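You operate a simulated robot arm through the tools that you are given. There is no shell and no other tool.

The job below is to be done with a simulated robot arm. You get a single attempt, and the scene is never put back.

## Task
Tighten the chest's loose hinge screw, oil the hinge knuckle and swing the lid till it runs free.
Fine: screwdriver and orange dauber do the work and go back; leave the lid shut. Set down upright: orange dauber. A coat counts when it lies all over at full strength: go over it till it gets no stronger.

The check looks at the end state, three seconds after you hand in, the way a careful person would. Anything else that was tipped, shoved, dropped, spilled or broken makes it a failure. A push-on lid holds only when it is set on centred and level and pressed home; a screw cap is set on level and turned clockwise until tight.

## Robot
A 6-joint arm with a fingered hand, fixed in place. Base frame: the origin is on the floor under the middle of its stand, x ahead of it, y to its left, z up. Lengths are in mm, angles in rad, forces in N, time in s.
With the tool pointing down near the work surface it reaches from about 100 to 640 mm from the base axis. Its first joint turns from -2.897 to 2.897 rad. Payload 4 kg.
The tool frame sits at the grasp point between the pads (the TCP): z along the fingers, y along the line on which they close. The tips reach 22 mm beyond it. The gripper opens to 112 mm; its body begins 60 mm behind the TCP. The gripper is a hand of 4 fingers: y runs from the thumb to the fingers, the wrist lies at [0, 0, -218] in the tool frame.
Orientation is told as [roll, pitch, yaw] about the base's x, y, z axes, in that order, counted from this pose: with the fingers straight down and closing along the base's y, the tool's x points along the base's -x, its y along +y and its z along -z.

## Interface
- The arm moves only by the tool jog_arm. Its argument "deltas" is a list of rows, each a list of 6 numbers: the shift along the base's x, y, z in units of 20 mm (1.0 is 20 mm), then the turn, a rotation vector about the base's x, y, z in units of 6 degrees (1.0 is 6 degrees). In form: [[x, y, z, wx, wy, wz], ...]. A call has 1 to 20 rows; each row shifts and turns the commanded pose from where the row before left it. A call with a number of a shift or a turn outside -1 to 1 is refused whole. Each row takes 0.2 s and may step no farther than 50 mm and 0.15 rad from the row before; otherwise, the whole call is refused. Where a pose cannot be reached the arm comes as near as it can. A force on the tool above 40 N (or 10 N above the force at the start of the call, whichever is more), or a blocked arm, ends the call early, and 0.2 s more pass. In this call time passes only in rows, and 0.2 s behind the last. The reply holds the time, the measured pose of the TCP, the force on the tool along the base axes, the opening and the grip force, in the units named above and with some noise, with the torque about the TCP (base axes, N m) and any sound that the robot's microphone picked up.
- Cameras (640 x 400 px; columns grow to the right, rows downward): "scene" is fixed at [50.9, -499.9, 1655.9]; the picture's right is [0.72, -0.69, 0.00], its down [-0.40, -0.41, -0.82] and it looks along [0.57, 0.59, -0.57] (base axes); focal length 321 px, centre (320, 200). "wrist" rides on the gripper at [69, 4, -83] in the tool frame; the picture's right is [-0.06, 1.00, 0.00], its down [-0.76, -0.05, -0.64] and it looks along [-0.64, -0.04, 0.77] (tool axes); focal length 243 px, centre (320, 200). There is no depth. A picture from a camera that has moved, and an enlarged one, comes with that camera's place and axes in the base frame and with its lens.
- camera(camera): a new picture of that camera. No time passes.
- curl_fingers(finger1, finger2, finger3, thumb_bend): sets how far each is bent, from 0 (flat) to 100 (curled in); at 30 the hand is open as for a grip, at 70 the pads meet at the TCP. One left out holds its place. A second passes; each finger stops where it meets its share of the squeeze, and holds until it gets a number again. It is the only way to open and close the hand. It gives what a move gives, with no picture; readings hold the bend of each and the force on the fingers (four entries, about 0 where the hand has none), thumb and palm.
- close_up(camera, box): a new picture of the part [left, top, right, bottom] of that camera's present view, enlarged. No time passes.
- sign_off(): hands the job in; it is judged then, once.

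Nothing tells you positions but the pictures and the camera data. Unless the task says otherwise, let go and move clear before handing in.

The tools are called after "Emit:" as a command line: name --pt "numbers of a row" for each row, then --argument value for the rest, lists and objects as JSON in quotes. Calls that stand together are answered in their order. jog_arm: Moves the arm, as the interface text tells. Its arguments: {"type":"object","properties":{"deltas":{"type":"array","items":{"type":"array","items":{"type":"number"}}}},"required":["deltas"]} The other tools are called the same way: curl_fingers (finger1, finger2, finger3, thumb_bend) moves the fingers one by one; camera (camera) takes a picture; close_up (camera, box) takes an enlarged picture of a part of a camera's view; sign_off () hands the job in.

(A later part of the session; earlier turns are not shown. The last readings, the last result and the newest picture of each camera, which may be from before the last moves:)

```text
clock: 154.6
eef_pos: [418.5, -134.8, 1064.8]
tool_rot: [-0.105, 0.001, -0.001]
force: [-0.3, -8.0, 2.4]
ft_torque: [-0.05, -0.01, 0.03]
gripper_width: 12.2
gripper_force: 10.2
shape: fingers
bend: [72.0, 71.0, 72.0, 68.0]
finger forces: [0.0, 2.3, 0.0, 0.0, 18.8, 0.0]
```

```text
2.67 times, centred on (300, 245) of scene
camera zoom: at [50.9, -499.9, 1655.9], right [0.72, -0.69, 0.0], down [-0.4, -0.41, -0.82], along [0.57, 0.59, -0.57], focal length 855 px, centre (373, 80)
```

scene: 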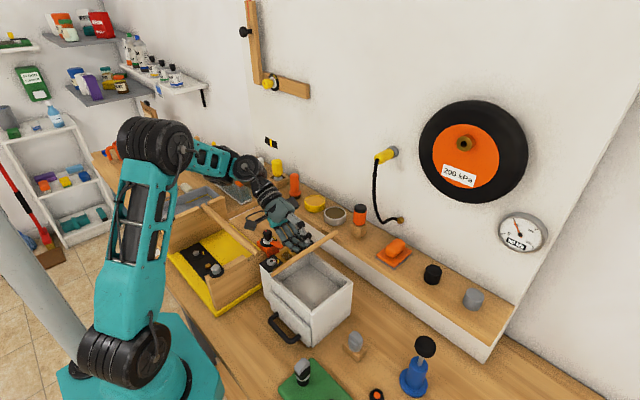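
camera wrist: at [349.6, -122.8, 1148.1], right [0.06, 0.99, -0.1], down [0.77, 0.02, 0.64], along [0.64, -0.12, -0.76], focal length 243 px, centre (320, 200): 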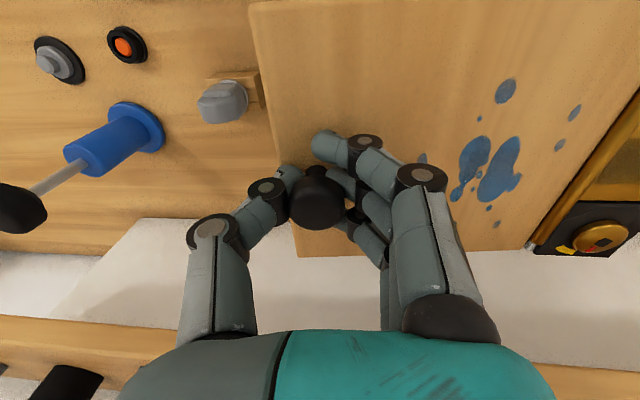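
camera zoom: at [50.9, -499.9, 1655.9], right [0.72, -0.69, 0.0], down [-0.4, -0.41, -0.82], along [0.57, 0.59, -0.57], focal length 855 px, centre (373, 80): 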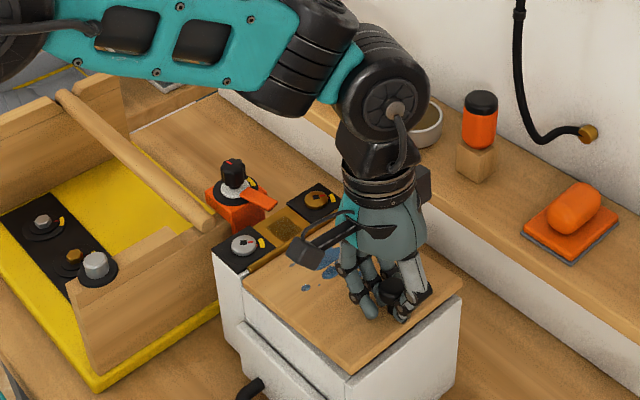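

The arc works well. I'll repeat full swings.

Emit:
jog_arm --pt "0 0.25 0.7 -1 0 0" --pt "0 0.322 0.67 -1 0 0" --pt "0 0.39 0.633 -1 0 0" --pt "0 0.454 0.588 -1 0 0" --pt "0 0.513 0.537 -1 0 0" --pt "0 0.567 0.481 -1 0 0" --pt "0 0.614 0.419 -1 0 0" --pt "0 -0.614 -0.419 1 0 0" --pt "0 -0.567 -0.481 1 0 0" --pt "0 -0.513 -0.537 1 0 0" --pt "0 -0.454 -0.588 1 0 0" --pt "0 -0.39 -0.633 1 0 0" --pt "0 -0.322 -0.67 1 0 0" --pt "0 -0.25 -0.7 1 0 0"

Emit:
jog_arm --pt "0 0.25 0.7 -1 0 0" --pt "0 0.322 0.67 -1 0 0" --pt "0 0.39 0.633 -1 0 0" --pt "0 0.454 0.588 -1 0 0" --pt "0 0.513 0.537 -1 0 0" --pt "0 0.567 0.481 -1 0 0" --pt "0 0.614 0.419 -1 0 0" --pt "0 -0.614 -0.419 1 0 0" --pt "0 -0.567 -0.481 1 0 0" --pt "0 -0.513 -0.537 1 0 0" --pt "0 -0.454 -0.588 1 0 0" --pt "0 -0.39 -0.633 1 0 0" --pt "0 -0.322 -0.67 1 0 0" --pt "0 -0.25 -0.7 1 0 0"

Emit:
camera --camera "wrist"

```text
clock: 157.6
eef_pos: [420.7, -137.6, 1065.3]
tool_rot: [-0.105, 0.001, -0.002]
force: [-7.3, -5.4, 2.1]
ft_torque: [-0.01, 0.08, -0.06]
gripper_width: 11.4
gripper_force: 9.9
shape: fingers
bend: [72.0, 70.0, 72.0, 68.0]
finger forces: [0.0, 3.6, 0.1, 0.1, 16.1, 0.0]
```

```text
clock: 160.6
eef_pos: [420.3, -137.6, 1063.5]
tool_rot: [-0.104, 0.002, 0.0]
force: [0.1, -4.5, 1.9]
ft_torque: [0.04, -0.01, -0.02]
gripper_width: 11.0
gripper_force: 8.2
shape: fingers
bend: [72.0, 71.0, 72.0, 68.0]
finger forces: [0.0, 4.1, 0.0, 0.0, 12.3, 0.0]
```

```text
taken
camera wrist: at [350.5, -125.2, 1146.8], right [0.06, 0.99, -0.1], down [0.77, 0.02, 0.64], along [0.64, -0.12, -0.76], focal length 243 px, centre (320, 200)
```

wrist: 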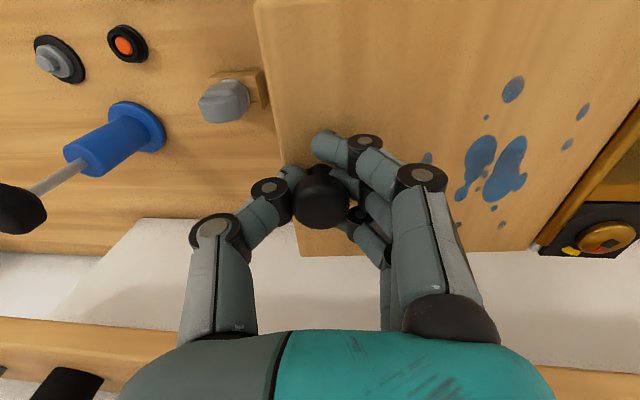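

No sounds and light forces. I'll do a few more full-range swings to be sure it's run in.

Emit:
jog_arm --pt "0 0.25 0.7 -1 0 0" --pt "0 0.322 0.67 -1 0 0" --pt "0 0.39 0.633 -1 0 0" --pt "0 0.454 0.588 -1 0 0" --pt "0 0.513 0.537 -1 0 0" --pt "0 0.567 0.481 -1 0 0" --pt "0 0.614 0.419 -1 0 0" --pt "0 0.654 0.353 -1 0 0" --pt "0 -0.654 -0.353 1 0 0" --pt "0 -0.614 -0.419 1 0 0" --pt "0 -0.567 -0.481 1 0 0" --pt "0 -0.513 -0.537 1 0 0" --pt "0 -0.454 -0.588 1 0 0" --pt "0 -0.39 -0.633 1 0 0" --pt "0 -0.322 -0.67 1 0 0" --pt "0 -0.25 -0.7 1 0 0"

Emit:
jog_arm --pt "0 0.25 0.7 -1 0 0" --pt "0 0.322 0.67 -1 0 0" --pt "0 0.39 0.633 -1 0 0" --pt "0 0.454 0.588 -1 0 0" --pt "0 0.513 0.537 -1 0 0" --pt "0 0.567 0.481 -1 0 0" --pt "0 0.614 0.419 -1 0 0" --pt "0 0.654 0.353 -1 0 0" --pt "0 -0.654 -0.353 1 0 0" --pt "0 -0.614 -0.419 1 0 0" --pt "0 -0.567 -0.481 1 0 0" --pt "0 -0.513 -0.537 1 0 0" --pt "0 -0.454 -0.588 1 0 0" --pt "0 -0.39 -0.633 1 0 0" --pt "0 -0.322 -0.67 1 0 0" --pt "0 -0.25 -0.7 1 0 0"

Emit:
camera --camera "wrist"

Emit:
close_up --camera "scene" --box '[230, 170, 370, 320]'

```text
clock: 164.0
eef_pos: [420.4, -136.9, 1065.0]
tool_rot: [-0.106, 0.0, -0.002]
force: [-5.2, -5.4, 2.5]
ft_torque: [0.03, 0.03, -0.09]
gripper_width: 11.5
gripper_force: 10.3
shape: fingers
bend: [72.0, 71.0, 72.0, 68.0]
finger forces: [0.0, 3.4, 0.1, 0.0, 16.3, 0.1]
```

```text
clock: 167.4
eef_pos: [422.4, -138.1, 1064.3]
tool_rot: [-0.107, 0.003, -0.002]
force: [-11.1, -2.0, 1.9]
ft_torque: [0.05, 0.08, -0.1]
gripper_width: 10.6
gripper_force: 8.7
shape: fingers
bend: [72.0, 71.0, 72.0, 68.0]
finger forces: [0.1, 5.2, 0.0, 0.0, 12.5, 0.0]
```

```text
taken
camera wrist: at [352.3, -125.6, 1147.6], right [0.06, 0.99, -0.1], down [0.77, 0.02, 0.64], along [0.64, -0.12, -0.76], focal length 243 px, centre (320, 200)
```

wrist: 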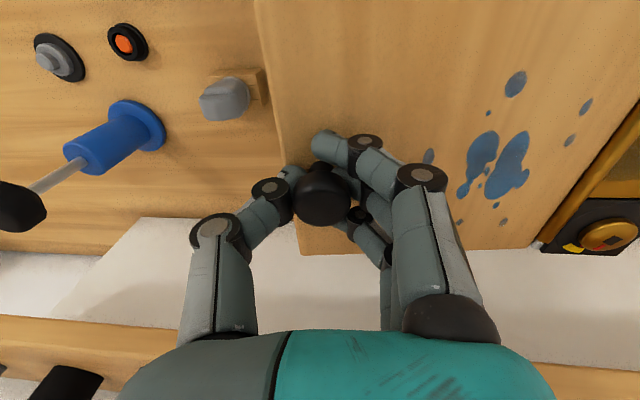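

```text
2.67 times, centred on (300, 245) of scene
camera zoom: at [50.9, -499.9, 1655.9], right [0.72, -0.69, 0.0], down [-0.4, -0.41, -0.82], along [0.57, 0.59, -0.57], focal length 855 px, centre (373, 80)
```

zoom: 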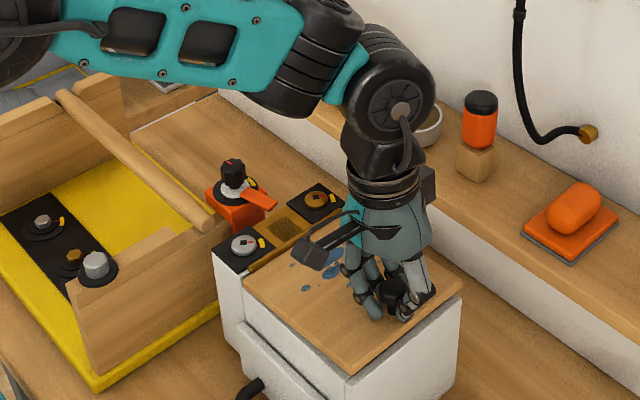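

I'll test whether it runs free: with the lid held a few degrees open, I'll release it and see if it drops shut on its own.

Emit:
curl_fingers --finger1 49 --finger2 49 --finger3 49 --thumb_bend 49

Emit:
camera --camera "wrist"

Emit:
close_up --camera "scene" --box '[230, 170, 370, 320]'

```text
clock: 168.4
eef_pos: [422.4, -137.9, 1064.3]
tool_rot: [-0.107, 0.002, 0.001]
force: [0.0, 0.1, 1.5]
ft_torque: [0.04, -0.04, 0.0]
gripper_width: 59.3
gripper_force: 0.0
shape: fingers
bend: [49.0, 49.0, 49.0, 49.0]
finger forces: [0.0, 0.1, 0.2, 0.0, 0.0, 0.0]
```

```text
taken
camera wrist: at [353.1, -125.2, 1147.7], right [0.06, 0.99, -0.11], down [0.77, 0.02, 0.64], along [0.64, -0.12, -0.76], focal length 243 px, centre (320, 200)
```

wrist: 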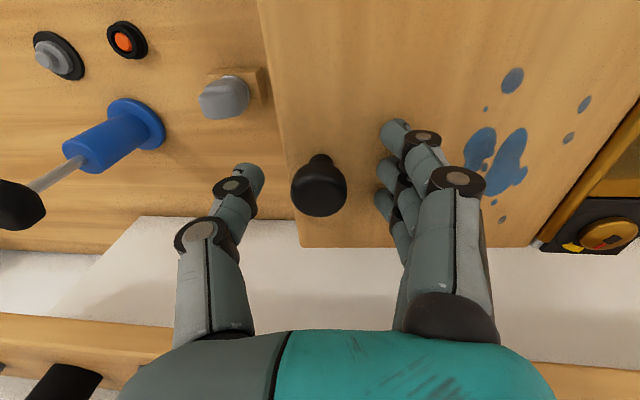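

```text
2.67 times, centred on (300, 245) of scene
camera zoom: at [50.9, -499.9, 1655.9], right [0.72, -0.69, 0.0], down [-0.4, -0.41, -0.82], along [0.57, 0.59, -0.57], focal length 855 px, centre (373, 80)
```

zoom: 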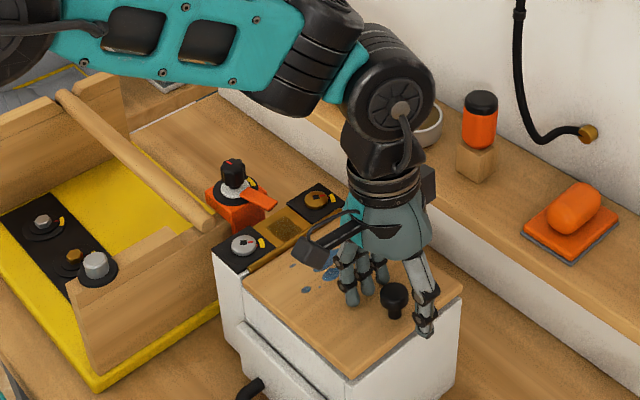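

The lid dropped shut on its own, so it runs free. I'll withdraw the hand straight up and check everything.

Emit:
jog_arm --pt "0 0 0.5 0 0 0" --pt "0 0.1 1 0 0 0" --pt "0 0.1 1 0 0 0" --pt "0 0 1 1 0 0" --pt "0 0 1 0 0 0" --pt "-0.5 0 1 0 0 0" --pt "-1 0.5 1 0 0 0" --pt "-1 0.5 1 0 0 0" --pt "-1 1 1 0 0 0" --pt "-1 1 1 0 0 0" --pt "0 1 1 0 0 0"

Emit:
camera --camera "scene"

Emit:
close_up --camera "scene" --box '[240, 215, 370, 350]'

Emit:
close_up --camera "scene" --box '[272, 242, 304, 268]'

Emit:
close_up --camera "scene" --box '[270, 150, 400, 260]'

Emit:
camera --camera "wrist"

```text
clock: 170.8
eef_pos: [329.7, -52.4, 1274.9]
tool_rot: [-0.001, 0.002, 0.001]
force: [0.0, -0.6, -0.2]
ft_torque: [0.01, 0.0, 0.03]
gripper_width: 59.6
gripper_force: 0.1
shape: fingers
bend: [49.0, 49.0, 49.0, 49.0]
finger forces: [0.1, 0.0, 0.0, 0.0, 0.0, 0.0]
```

```text
taken
```

scene: 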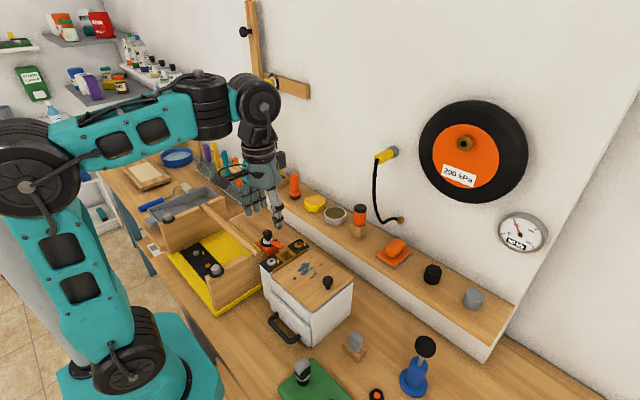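

```text
2.96 times, centred on (305, 282) of scene
camera zoom: at [50.9, -499.9, 1655.9], right [0.72, -0.69, 0.0], down [-0.4, -0.41, -0.82], along [0.57, 0.59, -0.57], focal length 950 px, centre (364, -44)
```

zoom: 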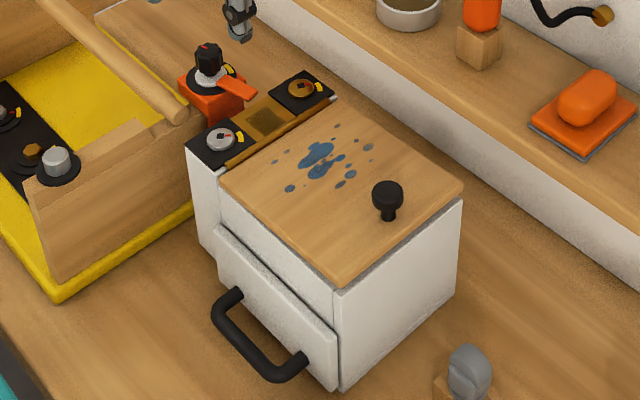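

```text
15.38 times, centred on (288, 255) of scene
camera zoom: at [50.9, -499.9, 1655.9], right [0.72, -0.69, 0.0], down [-0.4, -0.41, -0.82], along [0.57, 0.59, -0.57], focal length 4932 px, centre (812, -646)
```

zoom: 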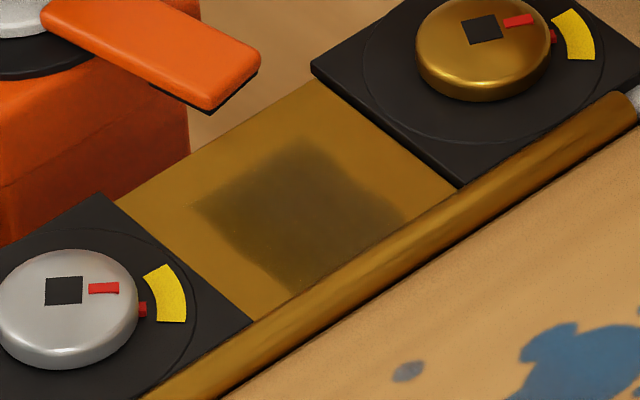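

```text
3.64 times, centred on (335, 205) of scene
camera zoom: at [50.9, -499.9, 1655.9], right [0.72, -0.69, 0.0], down [-0.4, -0.41, -0.82], along [0.57, 0.59, -0.57], focal length 1166 px, centre (266, 182)
```

zoom: 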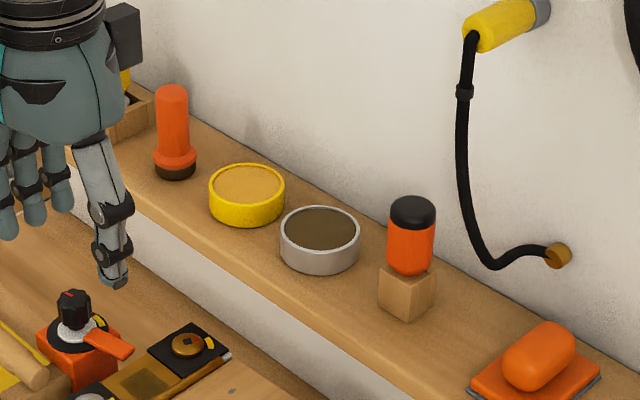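

```text
taken
camera wrist: at [260.3, -47.9, 1359.3], right [0.06, 1.0, 0.0], down [0.77, -0.05, 0.64], along [0.64, -0.04, -0.77], focal length 243 px, centre (320, 200)
```

wrist: 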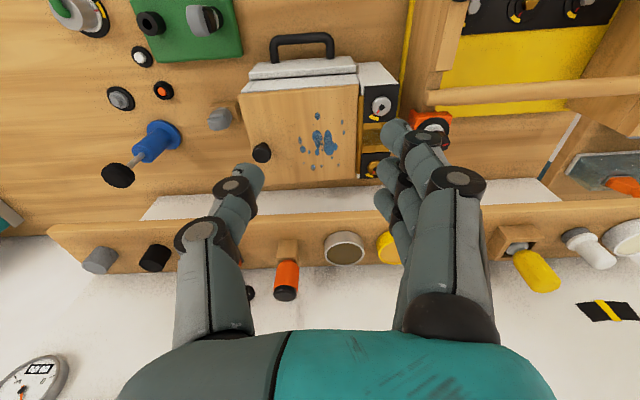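

Everything looks in order. I want a stronger test of the hinge, so I'll take the knob again, lift the lid higher and release it to see whether it falls shut freely.

Emit:
jog_arm --pt "1 -1 -1 0 0 0" --pt "1 -1 -1 0 0 0" --pt "1 -1 -1 0 0 0" --pt "1 -1 -1 0 0 0" --pt "0.55 -0.4 -1 0 0 0" --pt "0 0 -1 0 0 0" --pt "0 0 -1 0 0 0" --pt "0 0 -1 0 0 0" --pt "0 0 -1 0 0 0" --pt "0 0 -1 0 0 0"

Emit:
camera --camera "wrist"

```text
clock: 173.0
eef_pos: [423.0, -140.7, 1074.2]
tool_rot: [-0.003, 0.001, -0.001]
force: [0.0, 0.6, -0.9]
ft_torque: [-0.01, 0.0, -0.01]
gripper_width: 59.7
gripper_force: 0.1
shape: fingers
bend: [49.0, 49.0, 49.0, 49.0]
finger forces: [0.0, 0.1, 0.0, 0.0, 0.0, 0.0]
```

```text
taken
camera wrist: at [352.8, -135.8, 1159.1], right [0.06, 1.0, 0.0], down [0.77, -0.05, 0.64], along [0.64, -0.04, -0.77], focal length 243 px, centre (320, 200)
```

wrist: 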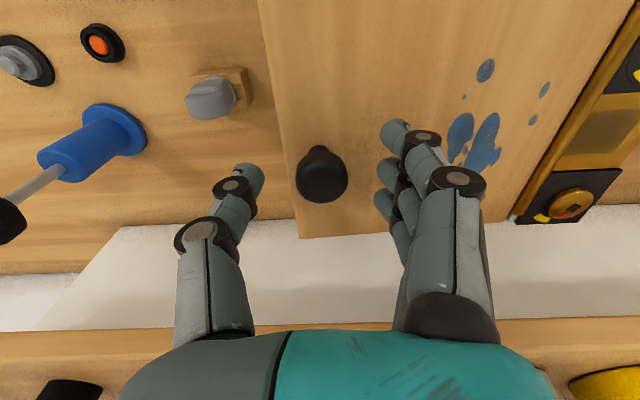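

Emit:
jog_arm --pt "-0.1 0 -0.5 0 0 0" --pt "0 0 -0.42 0 0 0"

Emit:
curl_fingers --finger1 72 --finger2 72 --finger3 72 --thumb_bend 72

Emit:
jog_arm --pt "0 0.176 0.722 -1 0 0" --pt "0 0.25 0.7 -1 0 0" --pt "0 0.322 0.67 -1 0 0" --pt "0 0.39 0.633 -1 0 0"

Emit:
camera --camera "wrist"

Emit:
close_up --camera "scene" --box '[230, 170, 370, 320]'

```text
clock: 173.6
eef_pos: [420.4, -142.3, 1057.9]
tool_rot: [-0.001, 0.0, 0.001]
force: [0.9, -0.6, 0.0]
ft_torque: [0.03, 0.01, 0.03]
gripper_width: 59.9
gripper_force: 0.7
shape: fingers
bend: [49.0, 49.0, 49.0, 49.0]
finger forces: [0.1, 0.2, 0.2, 0.0, 0.0, 0.1]
```

```text
clock: 174.6
eef_pos: [419.7, -142.1, 1057.1]
tool_rot: [0.0, 0.0, -0.002]
force: [-1.0, -2.5, -0.7]
ft_torque: [0.03, 0.0, 0.01]
gripper_width: 10.2
gripper_force: 5.4
shape: fingers
bend: [72.0, 69.0, 72.0, 68.0]
finger forces: [0.1, 4.4, 0.0, 0.0, 6.4, 0.0]
```

```text
clock: 175.6
eef_pos: [421.0, -118.0, 1111.9]
tool_rot: [-0.42, 0.003, 0.001]
force: [-0.4, 1.3, -1.3]
ft_torque: [0.14, 0.02, -0.01]
gripper_width: 8.9
gripper_force: 5.6
shape: fingers
bend: [72.0, 70.0, 72.0, 69.0]
finger forces: [0.1, 6.0, 0.1, 0.0, 4.6, 0.0]
```

```text
taken
camera wrist: at [350.7, -80.5, 1187.1], right [0.06, 0.91, -0.41], down [0.77, 0.22, 0.6], along [0.64, -0.35, -0.68], focal length 243 px, centre (320, 200)
```

wrist: 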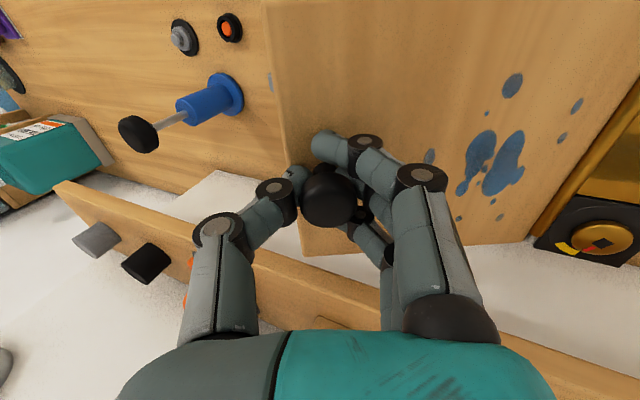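

```text
2.67 times, centred on (300, 245) of scene
camera zoom: at [50.9, -499.9, 1655.9], right [0.72, -0.69, 0.0], down [-0.4, -0.41, -0.82], along [0.57, 0.59, -0.57], focal length 855 px, centre (373, 80)
```

zoom: 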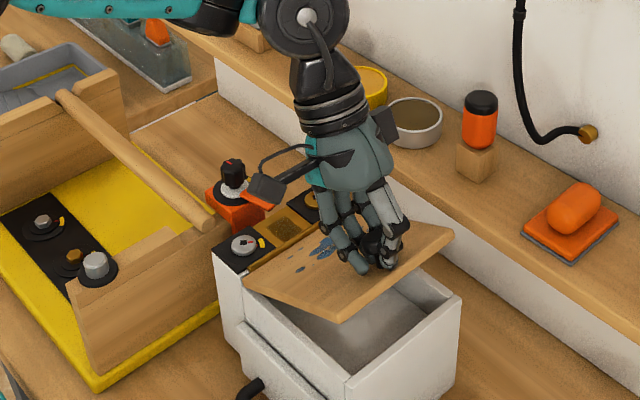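

The lid is held at about 24°. Releasing to see how it moves.

Emit:
curl_fingers --finger1 49 --finger2 49 --finger3 49 --thumb_bend 49

Emit:
camera --camera "wrist"

Emit:
close_up --camera "scene" --box '[230, 170, 370, 320]'

```text
clock: 176.6
eef_pos: [421.0, -118.3, 1111.5]
tool_rot: [-0.419, 0.0, 0.0]
force: [-0.4, 0.6, 0.2]
ft_torque: [-0.02, -0.01, 0.0]
gripper_width: 59.4
gripper_force: 0.1
shape: fingers
bend: [49.0, 49.0, 49.0, 49.0]
finger forces: [0.0, 0.1, 0.0, 0.1, 0.1, 0.0]
```

```text
taken
camera wrist: at [350.8, -80.8, 1187.1], right [0.06, 0.91, -0.41], down [0.77, 0.22, 0.61], along [0.64, -0.35, -0.68], focal length 243 px, centre (320, 200)
```

wrist: 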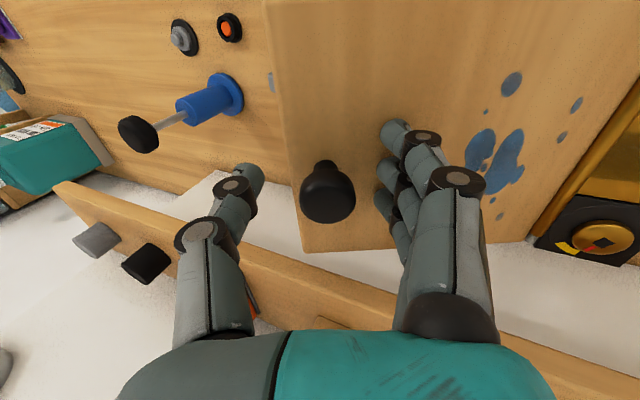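

```text
2.67 times, centred on (300, 245) of scene
camera zoom: at [50.9, -499.9, 1655.9], right [0.72, -0.69, 0.0], down [-0.4, -0.41, -0.82], along [0.57, 0.59, -0.57], focal length 855 px, centre (373, 80)
```

zoom: 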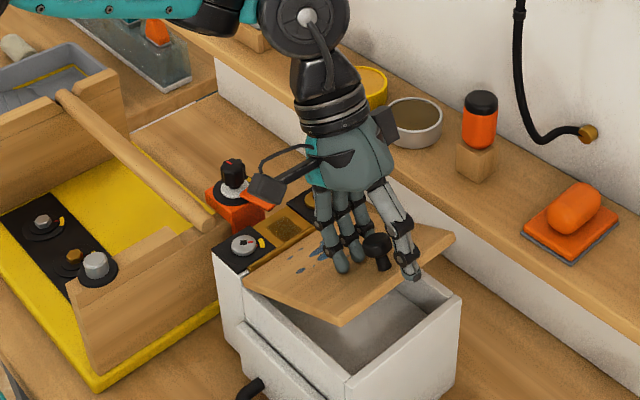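

The lid stayed nearly where it was. I'll wait a moment to see whether it's creeping down or stuck.

Emit:
jog_arm --pt "0 0 0 0 0 0" --pt "0 0 0 0 0 0" --pt "0 0 0 0 0 0" --pt "0 0 0 0 0 0" --pt "0 0 0 0 0 0" --pt "0 0 0 0 0 0" --pt "0 0 0 0 0 0" --pt "0 0 0 0 0 0" --pt "0 0 0 0 0 0" --pt "0 0 0 0 0 0"

Emit:
camera --camera "wrist"

Emit:
close_up --camera "scene" --box '[230, 170, 370, 320]'

```text
clock: 178.8
eef_pos: [420.3, -119.0, 1111.5]
tool_rot: [-0.42, 0.0, 0.0]
force: [0.0, -0.9, -0.1]
ft_torque: [-0.04, 0.01, 0.0]
gripper_width: 59.8
gripper_force: 0.0
shape: fingers
bend: [49.0, 49.0, 49.0, 49.0]
finger forces: [0.1, 0.0, 0.0, 0.1, 0.0, 0.0]
```

```text
taken
camera wrist: at [350.8, -80.8, 1187.1], right [0.06, 0.91, -0.41], down [0.77, 0.22, 0.61], along [0.64, -0.35, -0.68], focal length 243 px, centre (320, 200)
```

wrist: 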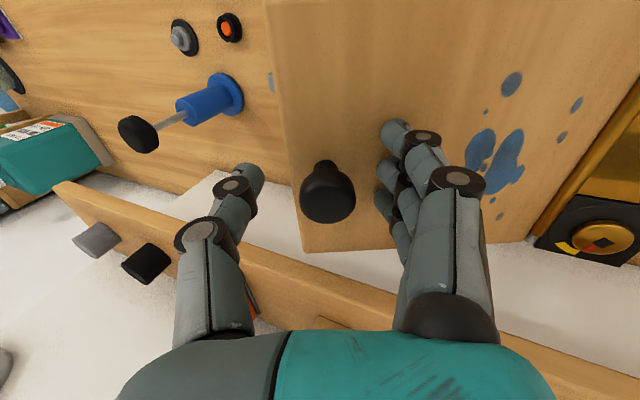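

```text
2.67 times, centred on (300, 245) of scene
camera zoom: at [50.9, -499.9, 1655.9], right [0.72, -0.69, 0.0], down [-0.4, -0.41, -0.82], along [0.57, 0.59, -0.57], focal length 855 px, centre (373, 80)
```

zoom: 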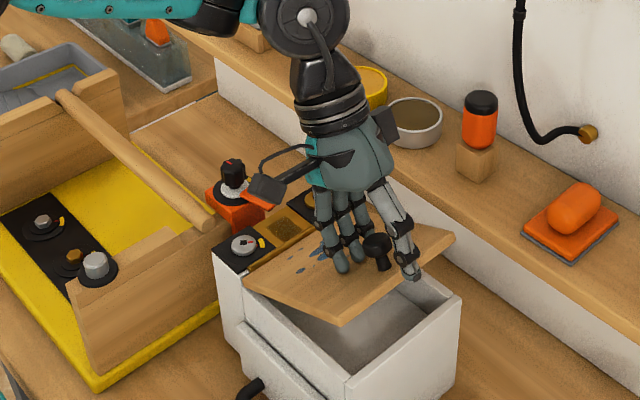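

The lid holds its place, so I'll measure the hinge friction more carefully: grip again, then move it slightly up and down while comparing forces.

Emit:
curl_fingers --finger1 72 --finger2 72 --finger3 72 --thumb_bend 72

Emit:
jog_arm --pt "0 0.227 0.294 -0.5 0 0" --pt "0 0.227 0.294 -0.5 0 0"

Emit:
jog_arm --pt "0 0 0 0 0 0"

Emit:
jog_arm --pt "0 -0.227 -0.294 0.5 0 0" --pt "0 -0.227 -0.294 0.5 0 0"

Emit:
jog_arm --pt "0 0 0 0 0 0"

Emit:
jog_arm --pt "0 0.227 0.294 -0.5 0 0" --pt "0 0.227 0.294 -0.5 0 0"

Emit:
jog_arm --pt "0 -0.227 -0.294 0.5 0 0" --pt "0 -0.227 -0.294 0.5 0 0"

```text
clock: 179.8
eef_pos: [420.7, -118.5, 1110.9]
tool_rot: [-0.419, 0.002, 0.0]
force: [-1.3, 0.1, -1.2]
ft_torque: [0.03, 0.01, -0.01]
gripper_width: 9.7
gripper_force: 5.3
shape: fingers
bend: [72.0, 68.0, 72.0, 69.0]
finger forces: [0.1, 5.4, 0.2, 0.1, 4.8, 0.0]
```

```text
clock: 180.4
eef_pos: [421.3, -108.7, 1124.4]
tool_rot: [-0.525, 0.003, -0.001]
force: [1.0, 0.7, -2.7]
ft_torque: [0.06, 0.0, 0.01]
gripper_width: 9.3
gripper_force: 5.3
shape: fingers
bend: [72.0, 68.0, 72.0, 69.0]
finger forces: [0.0, 5.9, 0.4, 0.0, 4.1, 0.0]
```

```text
clock: 180.8
eef_pos: [421.0, -109.2, 1124.0]
tool_rot: [-0.524, 0.002, 0.0]
force: [0.0, 1.5, -1.7]
ft_torque: [0.08, 0.0, 0.01]
gripper_width: 9.1
gripper_force: 4.8
shape: fingers
bend: [72.0, 68.0, 72.0, 69.0]
finger forces: [0.0, 5.9, 0.2, 0.0, 4.0, 0.0]
```

```text
clock: 181.4
eef_pos: [420.1, -117.7, 1111.0]
tool_rot: [-0.421, -0.001, 0.0]
force: [1.2, -1.9, 2.5]
ft_torque: [0.05, -0.05, -0.01]
gripper_width: 9.2
gripper_force: 5.3
shape: fingers
bend: [72.0, 70.0, 72.0, 69.0]
finger forces: [0.0, 4.5, 0.1, 0.0, 5.3, 0.0]
```

```text
clock: 181.8
eef_pos: [420.0, -118.4, 1112.0]
tool_rot: [-0.421, 0.0, 0.001]
force: [2.6, -1.6, 1.8]
ft_torque: [0.02, -0.03, 0.0]
gripper_width: 9.5
gripper_force: 5.2
shape: fingers
bend: [72.0, 70.0, 72.0, 69.0]
finger forces: [0.0, 4.4, 0.1, 0.0, 5.7, 0.0]
```

```text
clock: 182.4
eef_pos: [419.7, -109.2, 1122.9]
tool_rot: [-0.524, 0.001, -0.001]
force: [2.6, 1.3, -0.9]
ft_torque: [0.06, 0.01, 0.0]
gripper_width: 9.4
gripper_force: 5.2
shape: fingers
bend: [72.0, 69.0, 72.0, 69.0]
finger forces: [0.0, 5.5, 0.4, 0.0, 4.4, 0.0]
```

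```text
clock: 183.0
eef_pos: [419.1, -119.7, 1112.1]
tool_rot: [-0.42, -0.002, 0.003]
force: [1.2, 1.0, -0.1]
ft_torque: [0.08, -0.03, 0.01]
gripper_width: 8.7
gripper_force: 5.0
shape: fingers
bend: [72.0, 70.0, 72.0, 69.0]
finger forces: [0.0, 5.1, 0.5, 0.0, 4.1, 0.0]
```

Friction at the knob is only about 1 N, so the hinge moves easily. I'll add a few more full swings for good measure, then close it.

Emit:
jog_arm --pt "0 0.454 0.588 -1 0 0" --pt "0 0.513 0.537 -1 0 0" --pt "0 0.567 0.481 -1 0 0" --pt "0 0.614 0.419 -1 0 0" --pt "0 -0.614 -0.419 1 0 0" --pt "0 -0.567 -0.481 1 0 0" --pt "0 -0.513 -0.537 1 0 0" --pt "0 -0.454 -0.588 1 0 0" --pt "0 -0.39 -0.633 1 0 0" --pt "0 -0.322 -0.67 1 0 0" --pt "0 -0.25 -0.7 1 0 0"

Emit:
jog_arm --pt "0 0.25 0.7 -1 0 0" --pt "0 0.322 0.67 -1 0 0" --pt "0 0.39 0.633 -1 0 0" --pt "0 0.454 0.588 -1 0 0" --pt "0 0.513 0.537 -1 0 0" --pt "0 0.567 0.481 -1 0 0" --pt "0 0.614 0.419 -1 0 0" --pt "0 0.654 0.353 -1 0 0" --pt "0 -0.654 -0.353 1 0 0" --pt "0 -0.614 -0.419 1 0 0" --pt "0 -0.567 -0.481 1 0 0" --pt "0 -0.513 -0.537 1 0 0" --pt "0 -0.454 -0.588 1 0 0" --pt "0 -0.39 -0.633 1 0 0" --pt "0 -0.322 -0.67 1 0 0" --pt "0 -0.25 -0.7 1 0 0"

Emit:
jog_arm --pt "0 0.25 0.7 -1 0 0" --pt "0 0.322 0.67 -1 0 0" --pt "0 0.39 0.633 -1 0 0" --pt "0 0.454 0.588 -1 0 0" --pt "0 0.513 0.537 -1 0 0" --pt "0 0.567 0.481 -1 0 0" --pt "0 0.614 0.419 -1 0 0" --pt "0 0.654 0.353 -1 0 0" --pt "0 -0.654 -0.353 1 0 0" --pt "0 -0.614 -0.419 1 0 0" --pt "0 -0.567 -0.481 1 0 0" --pt "0 -0.513 -0.537 1 0 0" --pt "0 -0.454 -0.588 1 0 0" --pt "0 -0.39 -0.633 1 0 0" --pt "0 -0.322 -0.67 1 0 0" --pt "0 -0.25 -0.7 1 0 0"

Emit:
close_up --camera "scene" --box '[230, 170, 370, 320]'

Emit:
camera --camera "wrist"

```text
clock: 185.4
eef_pos: [419.0, -137.7, 1070.7]
tool_rot: [-0.106, 0.001, -0.002]
force: [-8.4, -5.0, 2.9]
ft_torque: [0.01, 0.07, -0.07]
gripper_width: 10.4
gripper_force: 9.8
shape: fingers
bend: [72.0, 70.0, 72.0, 69.0]
finger forces: [0.0, 3.8, 0.1, 0.0, 15.2, 0.0]
```

```text
clock: 188.8
eef_pos: [418.7, -139.4, 1072.3]
tool_rot: [-0.104, 0.0, 0.0]
force: [-3.3, -2.0, 1.0]
ft_torque: [-0.04, 0.02, 0.0]
gripper_width: 9.2
gripper_force: 7.9
shape: fingers
bend: [72.0, 70.0, 72.0, 69.0]
finger forces: [0.0, 5.2, 0.4, 0.0, 10.2, 0.1]
```

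```text
clock: 192.2
eef_pos: [418.5, -137.5, 1072.1]
tool_rot: [-0.104, 0.002, -0.002]
force: [-1.8, -4.4, 0.8]
ft_torque: [0.0, 0.04, -0.05]
gripper_width: 9.7
gripper_force: 8.2
shape: fingers
bend: [72.0, 69.0, 72.0, 69.0]
finger forces: [0.0, 3.9, 0.2, 0.0, 11.8, 0.1]
```

```text
2.67 times, centred on (300, 245) of scene
camera zoom: at [50.9, -499.9, 1655.9], right [0.72, -0.69, 0.0], down [-0.4, -0.41, -0.82], along [0.57, 0.59, -0.57], focal length 855 px, centre (373, 80)
```

zoom: 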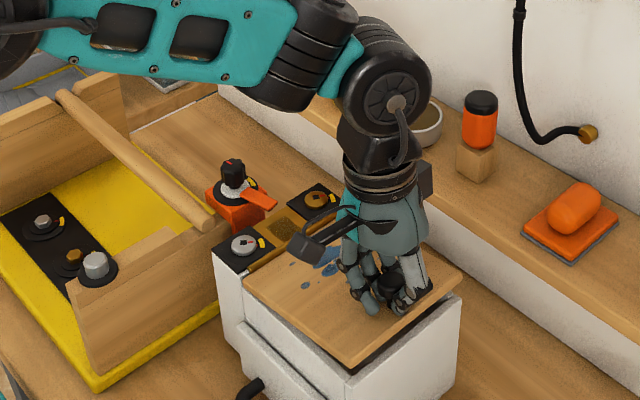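

```text
taken
camera wrist: at [349.3, -124.6, 1155.1], right [0.06, 0.99, -0.1], down [0.77, 0.02, 0.64], along [0.64, -0.12, -0.76], focal length 243 px, centre (320, 200)
```

wrist: 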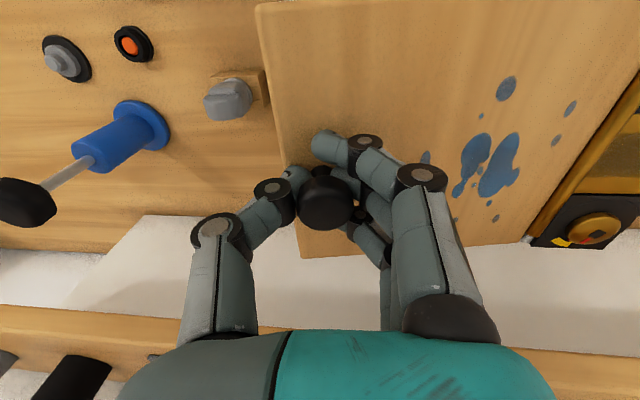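

Now the lid is about 6° open with a visible gap. I'll release and watch whether it drops.

Emit:
curl_fingers --finger1 49 --finger2 49 --finger3 49 --thumb_bend 49

Emit:
camera --camera "wrist"

Emit:
close_up --camera "scene" --box '[230, 170, 370, 320]'

```text
clock: 193.2
eef_pos: [420.8, -138.6, 1071.6]
tool_rot: [-0.107, 0.001, -0.001]
force: [-1.4, -0.3, 0.9]
ft_torque: [-0.02, 0.0, -0.03]
gripper_width: 59.5
gripper_force: 0.1
shape: fingers
bend: [49.0, 49.0, 49.0, 49.0]
finger forces: [0.0, 0.0, 0.1, 0.0, 0.1, 0.0]
```

```text
taken
camera wrist: at [349.8, -124.2, 1155.0], right [0.06, 0.99, -0.11], down [0.77, 0.02, 0.64], along [0.64, -0.12, -0.76], focal length 243 px, centre (320, 200)
```

wrist: 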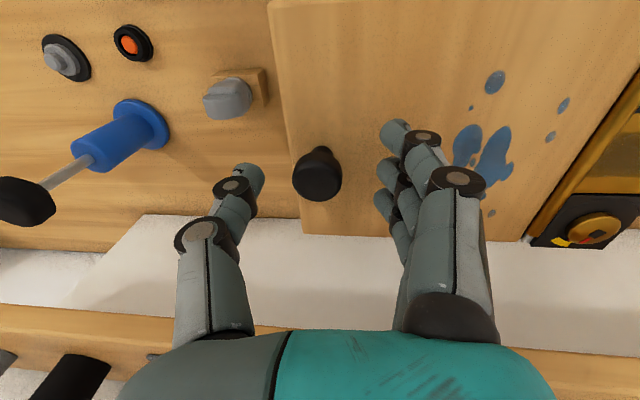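

```text
2.67 times, centred on (300, 245) of scene
camera zoom: at [50.9, -499.9, 1655.9], right [0.72, -0.69, 0.0], down [-0.4, -0.41, -0.82], along [0.57, 0.59, -0.57], focal length 855 px, centre (373, 80)
```

zoom: 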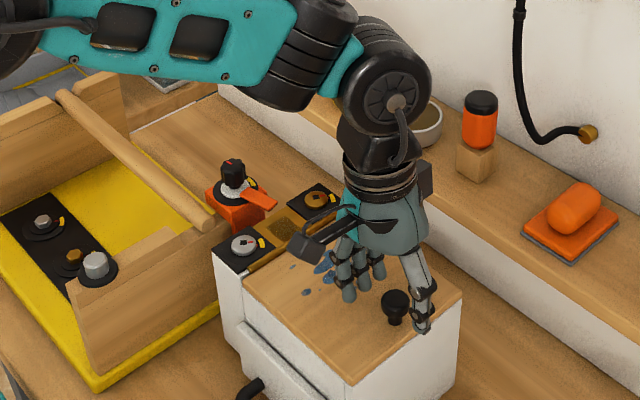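

This time the lid dropped shut from 6°. I'll repeat the 24° release test to confirm it has changed.

Emit:
jog_arm --pt "0 -0.1 0 1 0 0" --pt "0 0 -0.4 0 0 0" --pt "0 0 -0.35 0 0 0"

Emit:
curl_fingers --finger1 72 --finger2 72 --finger3 72 --thumb_bend 72

Emit:
jog_arm --pt "0 0.176 0.722 -1 0 0" --pt "0 0.25 0.7 -1 0 0" --pt "0 0.322 0.67 -1 0 0" --pt "0 0.39 0.633 -1 0 0"

Emit:
close_up --camera "scene" --box '[230, 170, 370, 320]'

Emit:
curl_fingers --finger1 49 --finger2 49 --finger3 49 --thumb_bend 49

Emit:
camera --camera "wrist"

Emit:
close_up --camera "scene" --box '[230, 170, 370, 320]'

```text
clock: 194.0
eef_pos: [419.5, -138.9, 1055.7]
tool_rot: [-0.002, -0.001, 0.002]
force: [0.7, 1.2, 0.3]
ft_torque: [-0.03, -0.04, 0.0]
gripper_width: 59.6
gripper_force: 0.0
shape: fingers
bend: [49.0, 49.0, 49.0, 49.0]
finger forces: [0.0, 0.0, 0.0, 0.0, 0.0, 0.1]
```

```text
clock: 195.0
eef_pos: [418.4, -139.5, 1055.4]
tool_rot: [-0.002, 0.0, 0.001]
force: [-0.7, -8.1, 0.2]
ft_torque: [-0.09, 0.03, -0.05]
gripper_width: 12.1
gripper_force: 5.9
shape: fingers
bend: [72.0, 70.0, 72.0, 68.0]
finger forces: [0.0, 2.6, 0.0, 0.0, 9.4, 0.0]
```

```text
clock: 196.0
eef_pos: [418.8, -117.6, 1110.3]
tool_rot: [-0.419, 0.002, 0.001]
force: [-2.8, -0.5, 0.7]
ft_torque: [0.05, 0.04, -0.01]
gripper_width: 10.1
gripper_force: 5.8
shape: fingers
bend: [72.0, 70.0, 72.0, 68.0]
finger forces: [0.0, 5.4, 0.3, 0.0, 5.9, 0.1]
```

```text
2.67 times, centred on (300, 245) of scene
camera zoom: at [50.9, -499.9, 1655.9], right [0.72, -0.69, 0.0], down [-0.4, -0.41, -0.82], along [0.57, 0.59, -0.57], focal length 855 px, centre (373, 80)
```

zoom: 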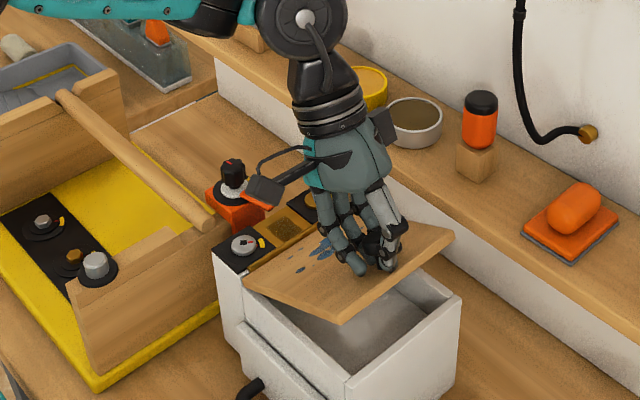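

```text
clock: 197.0
eef_pos: [418.3, -117.4, 1109.1]
tool_rot: [-0.421, 0.0, -0.001]
force: [0.0, 0.0, -1.1]
ft_torque: [-0.02, -0.03, -0.01]
gripper_width: 59.5
gripper_force: 0.0
shape: fingers
bend: [49.0, 49.0, 49.0, 49.0]
finger forces: [0.1, 0.0, 0.1, 0.1, 0.1, 0.0]
```

```text
taken
camera wrist: at [349.7, -79.6, 1185.5], right [0.06, 0.91, -0.41], down [0.77, 0.22, 0.61], along [0.64, -0.35, -0.68], focal length 243 px, centre (320, 200)
```

wrist: 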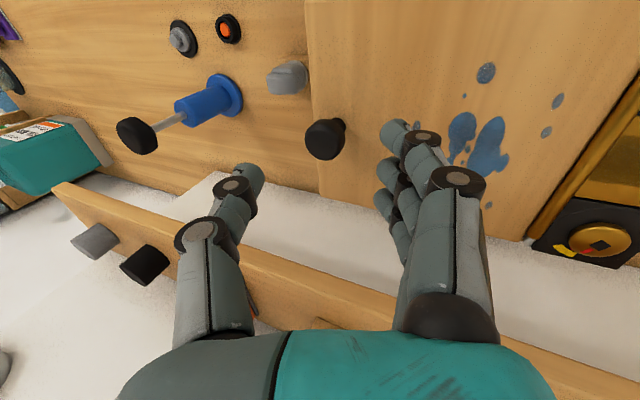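

```text
2.67 times, centred on (300, 245) of scene
camera zoom: at [50.9, -499.9, 1655.9], right [0.72, -0.69, 0.0], down [-0.4, -0.41, -0.82], along [0.57, 0.59, -0.57], focal length 855 px, centre (373, 80)
```

zoom: 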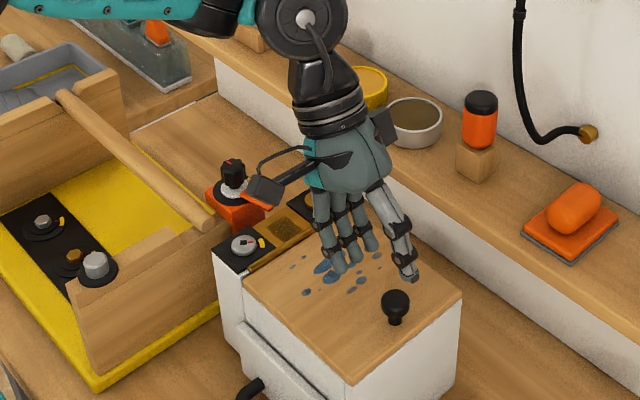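

The lid now falls shut freely from 24°, where it previously stuck, so the swinging has freed it. I'll do a few more swings for margin, then leave it shut.

Emit:
jog_arm --pt "0 -0.39 -0.633 1 0 0" --pt "0 -0.322 -0.67 1 0 0" --pt "0 -0.25 -0.7 1 0 0" --pt "0 -0.176 -0.722 1 0 0"

Emit:
curl_fingers --finger1 72 --finger2 72 --finger3 72 --thumb_bend 72

Emit:
jog_arm --pt "0 0.176 0.722 -1 0 0" --pt "0 0.25 0.7 -1 0 0" --pt "0 0.322 0.67 -1 0 0" --pt "0 0.39 0.633 -1 0 0" --pt "0 0.454 0.588 -1 0 0" --pt "0 0.513 0.537 -1 0 0" --pt "0 0.567 0.481 -1 0 0" --pt "0 0.614 0.419 -1 0 0" --pt "0 -0.614 -0.419 1 0 0" --pt "0 -0.567 -0.481 1 0 0" --pt "0 -0.513 -0.537 1 0 0" --pt "0 -0.454 -0.588 1 0 0" --pt "0 -0.39 -0.633 1 0 0" --pt "0 -0.322 -0.67 1 0 0" --pt "0 -0.25 -0.7 1 0 0"

Emit:
jog_arm --pt "0 0.25 0.7 -1 0 0" --pt "0 0.322 0.67 -1 0 0" --pt "0 0.39 0.633 -1 0 0" --pt "0 0.454 0.588 -1 0 0" --pt "0 0.513 0.537 -1 0 0" --pt "0 0.567 0.481 -1 0 0" --pt "0 0.614 0.419 -1 0 0" --pt "0 -0.614 -0.419 1 0 0" --pt "0 -0.567 -0.481 1 0 0" --pt "0 -0.513 -0.537 1 0 0" --pt "0 -0.454 -0.588 1 0 0" --pt "0 -0.39 -0.633 1 0 0" --pt "0 -0.322 -0.67 1 0 0" --pt "0 -0.25 -0.7 1 0 0"

Emit:
jog_arm --pt "0 0.25 0.7 -1 0 0" --pt "0 0.322 0.67 -1 0 0" --pt "0 0.39 0.633 -1 0 0" --pt "0 0.454 0.588 -1 0 0" --pt "0 0.513 0.537 -1 0 0" --pt "0 0.567 0.481 -1 0 0" --pt "0 0.614 0.419 -1 0 0" --pt "0 -0.614 -0.419 1 0 0" --pt "0 -0.567 -0.481 1 0 0" --pt "0 -0.513 -0.537 1 0 0" --pt "0 -0.454 -0.588 1 0 0" --pt "0 -0.39 -0.633 1 0 0" --pt "0 -0.322 -0.67 1 0 0" --pt "0 -0.25 -0.7 1 0 0"

Emit:
camera --camera "wrist"

Emit:
close_up --camera "scene" --box '[230, 170, 370, 320]'

```text
clock: 198.0
eef_pos: [421.4, -137.4, 1056.4]
tool_rot: [0.001, 0.0, 0.003]
force: [0.3, -0.5, 0.0]
ft_torque: [0.03, 0.02, -0.01]
gripper_width: 59.9
gripper_force: 0.0
shape: fingers
bend: [49.0, 49.0, 49.0, 49.0]
finger forces: [0.1, 0.0, 0.0, 0.0, 0.0, 0.0]
```

```text
clock: 199.0
eef_pos: [420.9, -140.1, 1056.4]
tool_rot: [-0.002, 0.001, 0.001]
force: [-0.3, -8.4, 0.8]
ft_torque: [-0.06, 0.01, -0.02]
gripper_width: 12.9
gripper_force: 6.4
shape: fingers
bend: [72.0, 70.0, 72.0, 68.0]
finger forces: [0.1, 2.7, 0.0, 0.1, 9.9, 0.1]
```

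```text
clock: 202.2
eef_pos: [419.8, -136.0, 1069.8]
tool_rot: [-0.107, -0.002, -0.002]
force: [-0.7, -8.3, 1.7]
ft_torque: [-0.01, 0.03, -0.02]
gripper_width: 11.4
gripper_force: 9.0
shape: fingers
bend: [72.0, 70.0, 72.0, 68.0]
finger forces: [0.1, 3.1, 0.1, 0.1, 14.1, 0.1]
```

```text
clock: 205.2
eef_pos: [419.8, -136.0, 1072.7]
tool_rot: [-0.106, 0.0, 0.0]
force: [-1.8, -5.2, 1.5]
ft_torque: [-0.07, 0.02, 0.0]
gripper_width: 10.4
gripper_force: 9.3
shape: fingers
bend: [72.0, 70.0, 72.0, 69.0]
finger forces: [0.0, 3.8, 0.0, 0.0, 14.6, 0.0]
```

```text
clock: 208.2
eef_pos: [419.9, -138.3, 1068.2]
tool_rot: [-0.104, 0.0, -0.002]
force: [-5.3, -3.4, 1.5]
ft_torque: [0.04, 0.03, -0.03]
gripper_width: 9.8
gripper_force: 8.8
shape: fingers
bend: [72.0, 70.0, 72.0, 69.0]
finger forces: [0.0, 4.5, 0.0, 0.0, 12.7, 0.0]
```

```text
taken
camera wrist: at [350.0, -125.0, 1152.2], right [0.06, 0.99, -0.1], down [0.76, 0.02, 0.64], along [0.64, -0.12, -0.76], focal length 243 px, centre (320, 200)
```

wrist: 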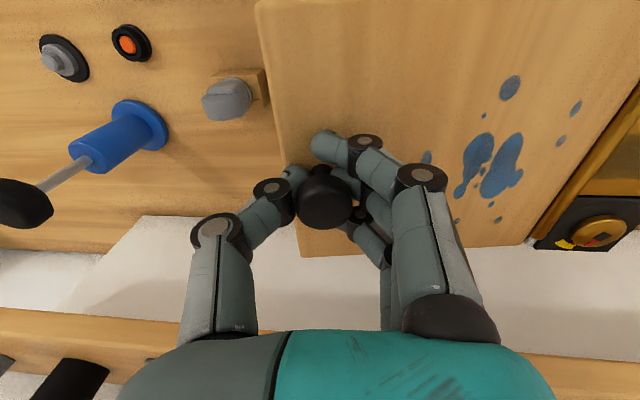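

```text
2.67 times, centred on (300, 245) of scene
camera zoom: at [50.9, -499.9, 1655.9], right [0.72, -0.69, 0.0], down [-0.4, -0.41, -0.82], along [0.57, 0.59, -0.57], focal length 855 px, centre (373, 80)
```

zoom: 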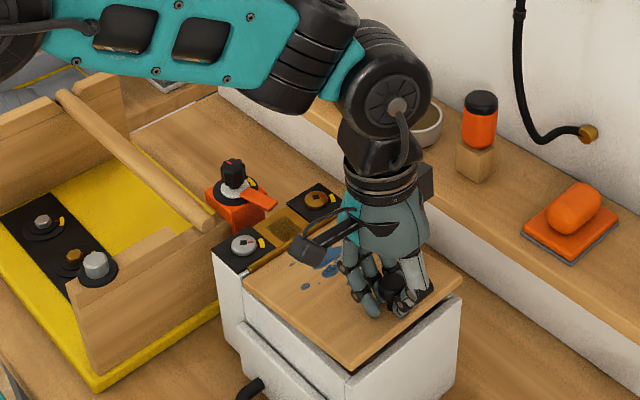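

Three more full swings done. Now I'll lower the lid shut in the hand, release, and withdraw straight up.

Emit:
jog_arm --pt "0 -0.1 -0.36 0.5 0 0" --pt "0 -0.06 -0.3 0.5 0 0"

Emit:
curl_fingers --finger1 49 --finger2 49 --finger3 49 --thumb_bend 49

Emit:
jog_arm --pt "0 0 0.5 0 0 0" --pt "0 0 1 0 0 0" --pt "0 0 1 0 0 0" --pt "0 0 1 0 0 0" --pt "0 0.2 1 0 0 0" --pt "-0.5 0.5 1 0 0 0" --pt "-1 0.5 1 0 0 0" --pt "-1 1 1 0 0 0" --pt "-1 1 1 0 0 0" --pt "-1 1 1 0 0 0" --pt "0 0.5 1 0 0 0" --pt "0 0 1 0 0 0"

Emit:
camera --camera "scene"

Emit:
close_up --camera "scene" --box '[240, 215, 370, 350]'

Emit:
close_up --camera "scene" --box '[270, 150, 400, 260]'

Emit:
close_up --camera "scene" --box '[262, 240, 322, 275]'

Emit:
camera --camera "wrist"

```text
clock: 208.8
eef_pos: [419.0, -140.7, 1056.3]
tool_rot: [-0.002, -0.001, 0.0]
force: [2.1, -5.3, 0.5]
ft_torque: [-0.03, -0.04, 0.02]
gripper_width: 10.1
gripper_force: 8.1
shape: fingers
bend: [72.0, 70.0, 72.0, 69.0]
finger forces: [0.0, 3.5, 0.0, 0.0, 13.8, 0.0]
```

```text
clock: 209.8
eef_pos: [418.5, -141.0, 1057.1]
tool_rot: [-0.001, -0.001, -0.001]
force: [0.0, -0.6, -0.6]
ft_torque: [-0.02, -0.02, 0.01]
gripper_width: 59.6
gripper_force: 0.0
shape: fingers
bend: [49.0, 49.0, 49.0, 49.0]
finger forces: [0.0, 0.0, 0.0, 0.0, 0.0, 0.0]
```

```text
clock: 212.4
eef_pos: [329.5, -44.8, 1286.7]
tool_rot: [0.0, 0.003, 0.001]
force: [-0.3, -0.1, -0.1]
ft_torque: [0.0, -0.01, 0.02]
gripper_width: 59.7
gripper_force: 0.0
shape: fingers
bend: [49.0, 49.0, 49.0, 49.0]
finger forces: [0.0, 0.0, 0.0, 0.0, 0.1, 0.0]
```

```text
taken
```

scene: 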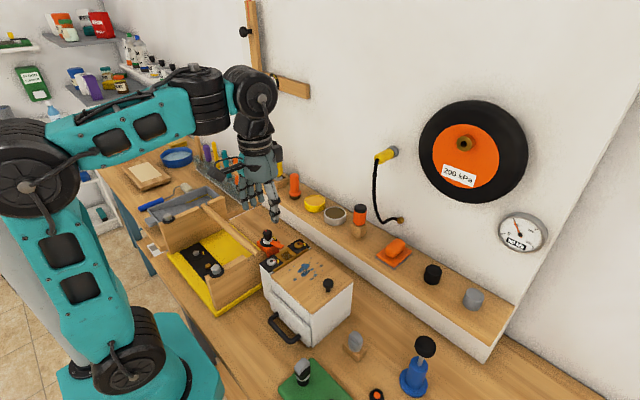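

```text
2.96 times, centred on (305, 282) of scene
camera zoom: at [50.9, -499.9, 1655.9], right [0.72, -0.69, 0.0], down [-0.4, -0.41, -0.82], along [0.57, 0.59, -0.57], focal length 950 px, centre (364, -44)
```

zoom: 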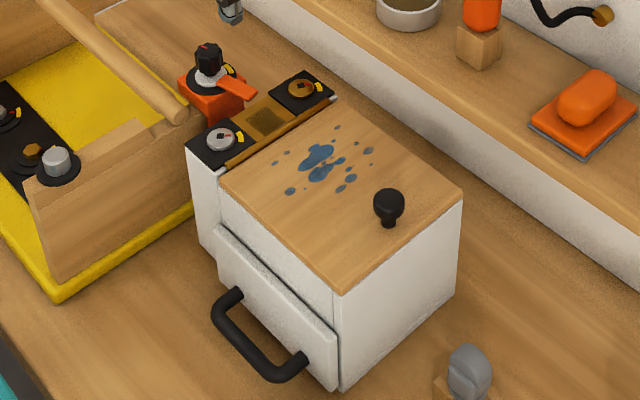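

```text
3.64 times, centred on (335, 205) of scene
camera zoom: at [50.9, -499.9, 1655.9], right [0.72, -0.69, 0.0], down [-0.4, -0.41, -0.82], along [0.57, 0.59, -0.57], focal length 1166 px, centre (266, 182)
```

zoom: 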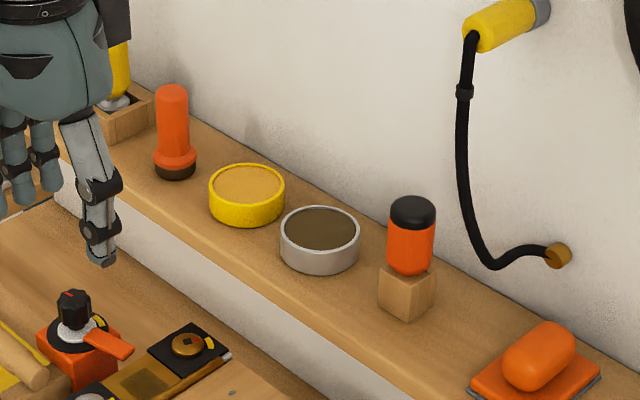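

```text
10.67 times, centred on (292, 258) of scene
camera zoom: at [50.9, -499.9, 1655.9], right [0.72, -0.69, 0.0], down [-0.4, -0.41, -0.82], along [0.57, 0.59, -0.57], focal length 3419 px, centre (619, -413)
```

zoom: 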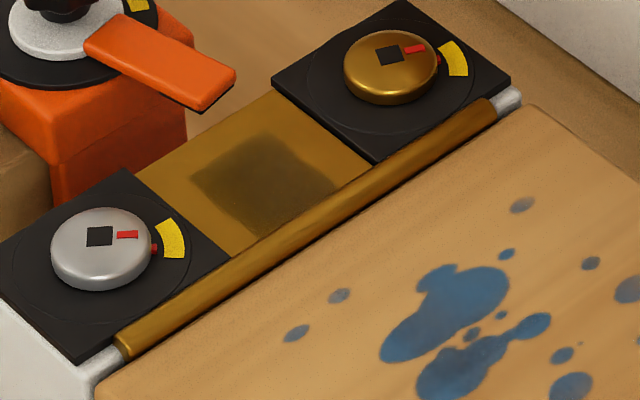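

```text
taken
camera wrist: at [259.1, -40.8, 1370.9], right [0.06, 1.0, 0.0], down [0.77, -0.05, 0.64], along [0.64, -0.04, -0.77], focal length 243 px, centre (320, 200)
```

wrist: 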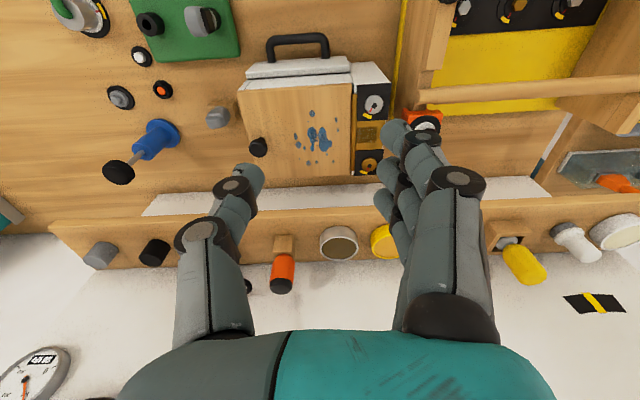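

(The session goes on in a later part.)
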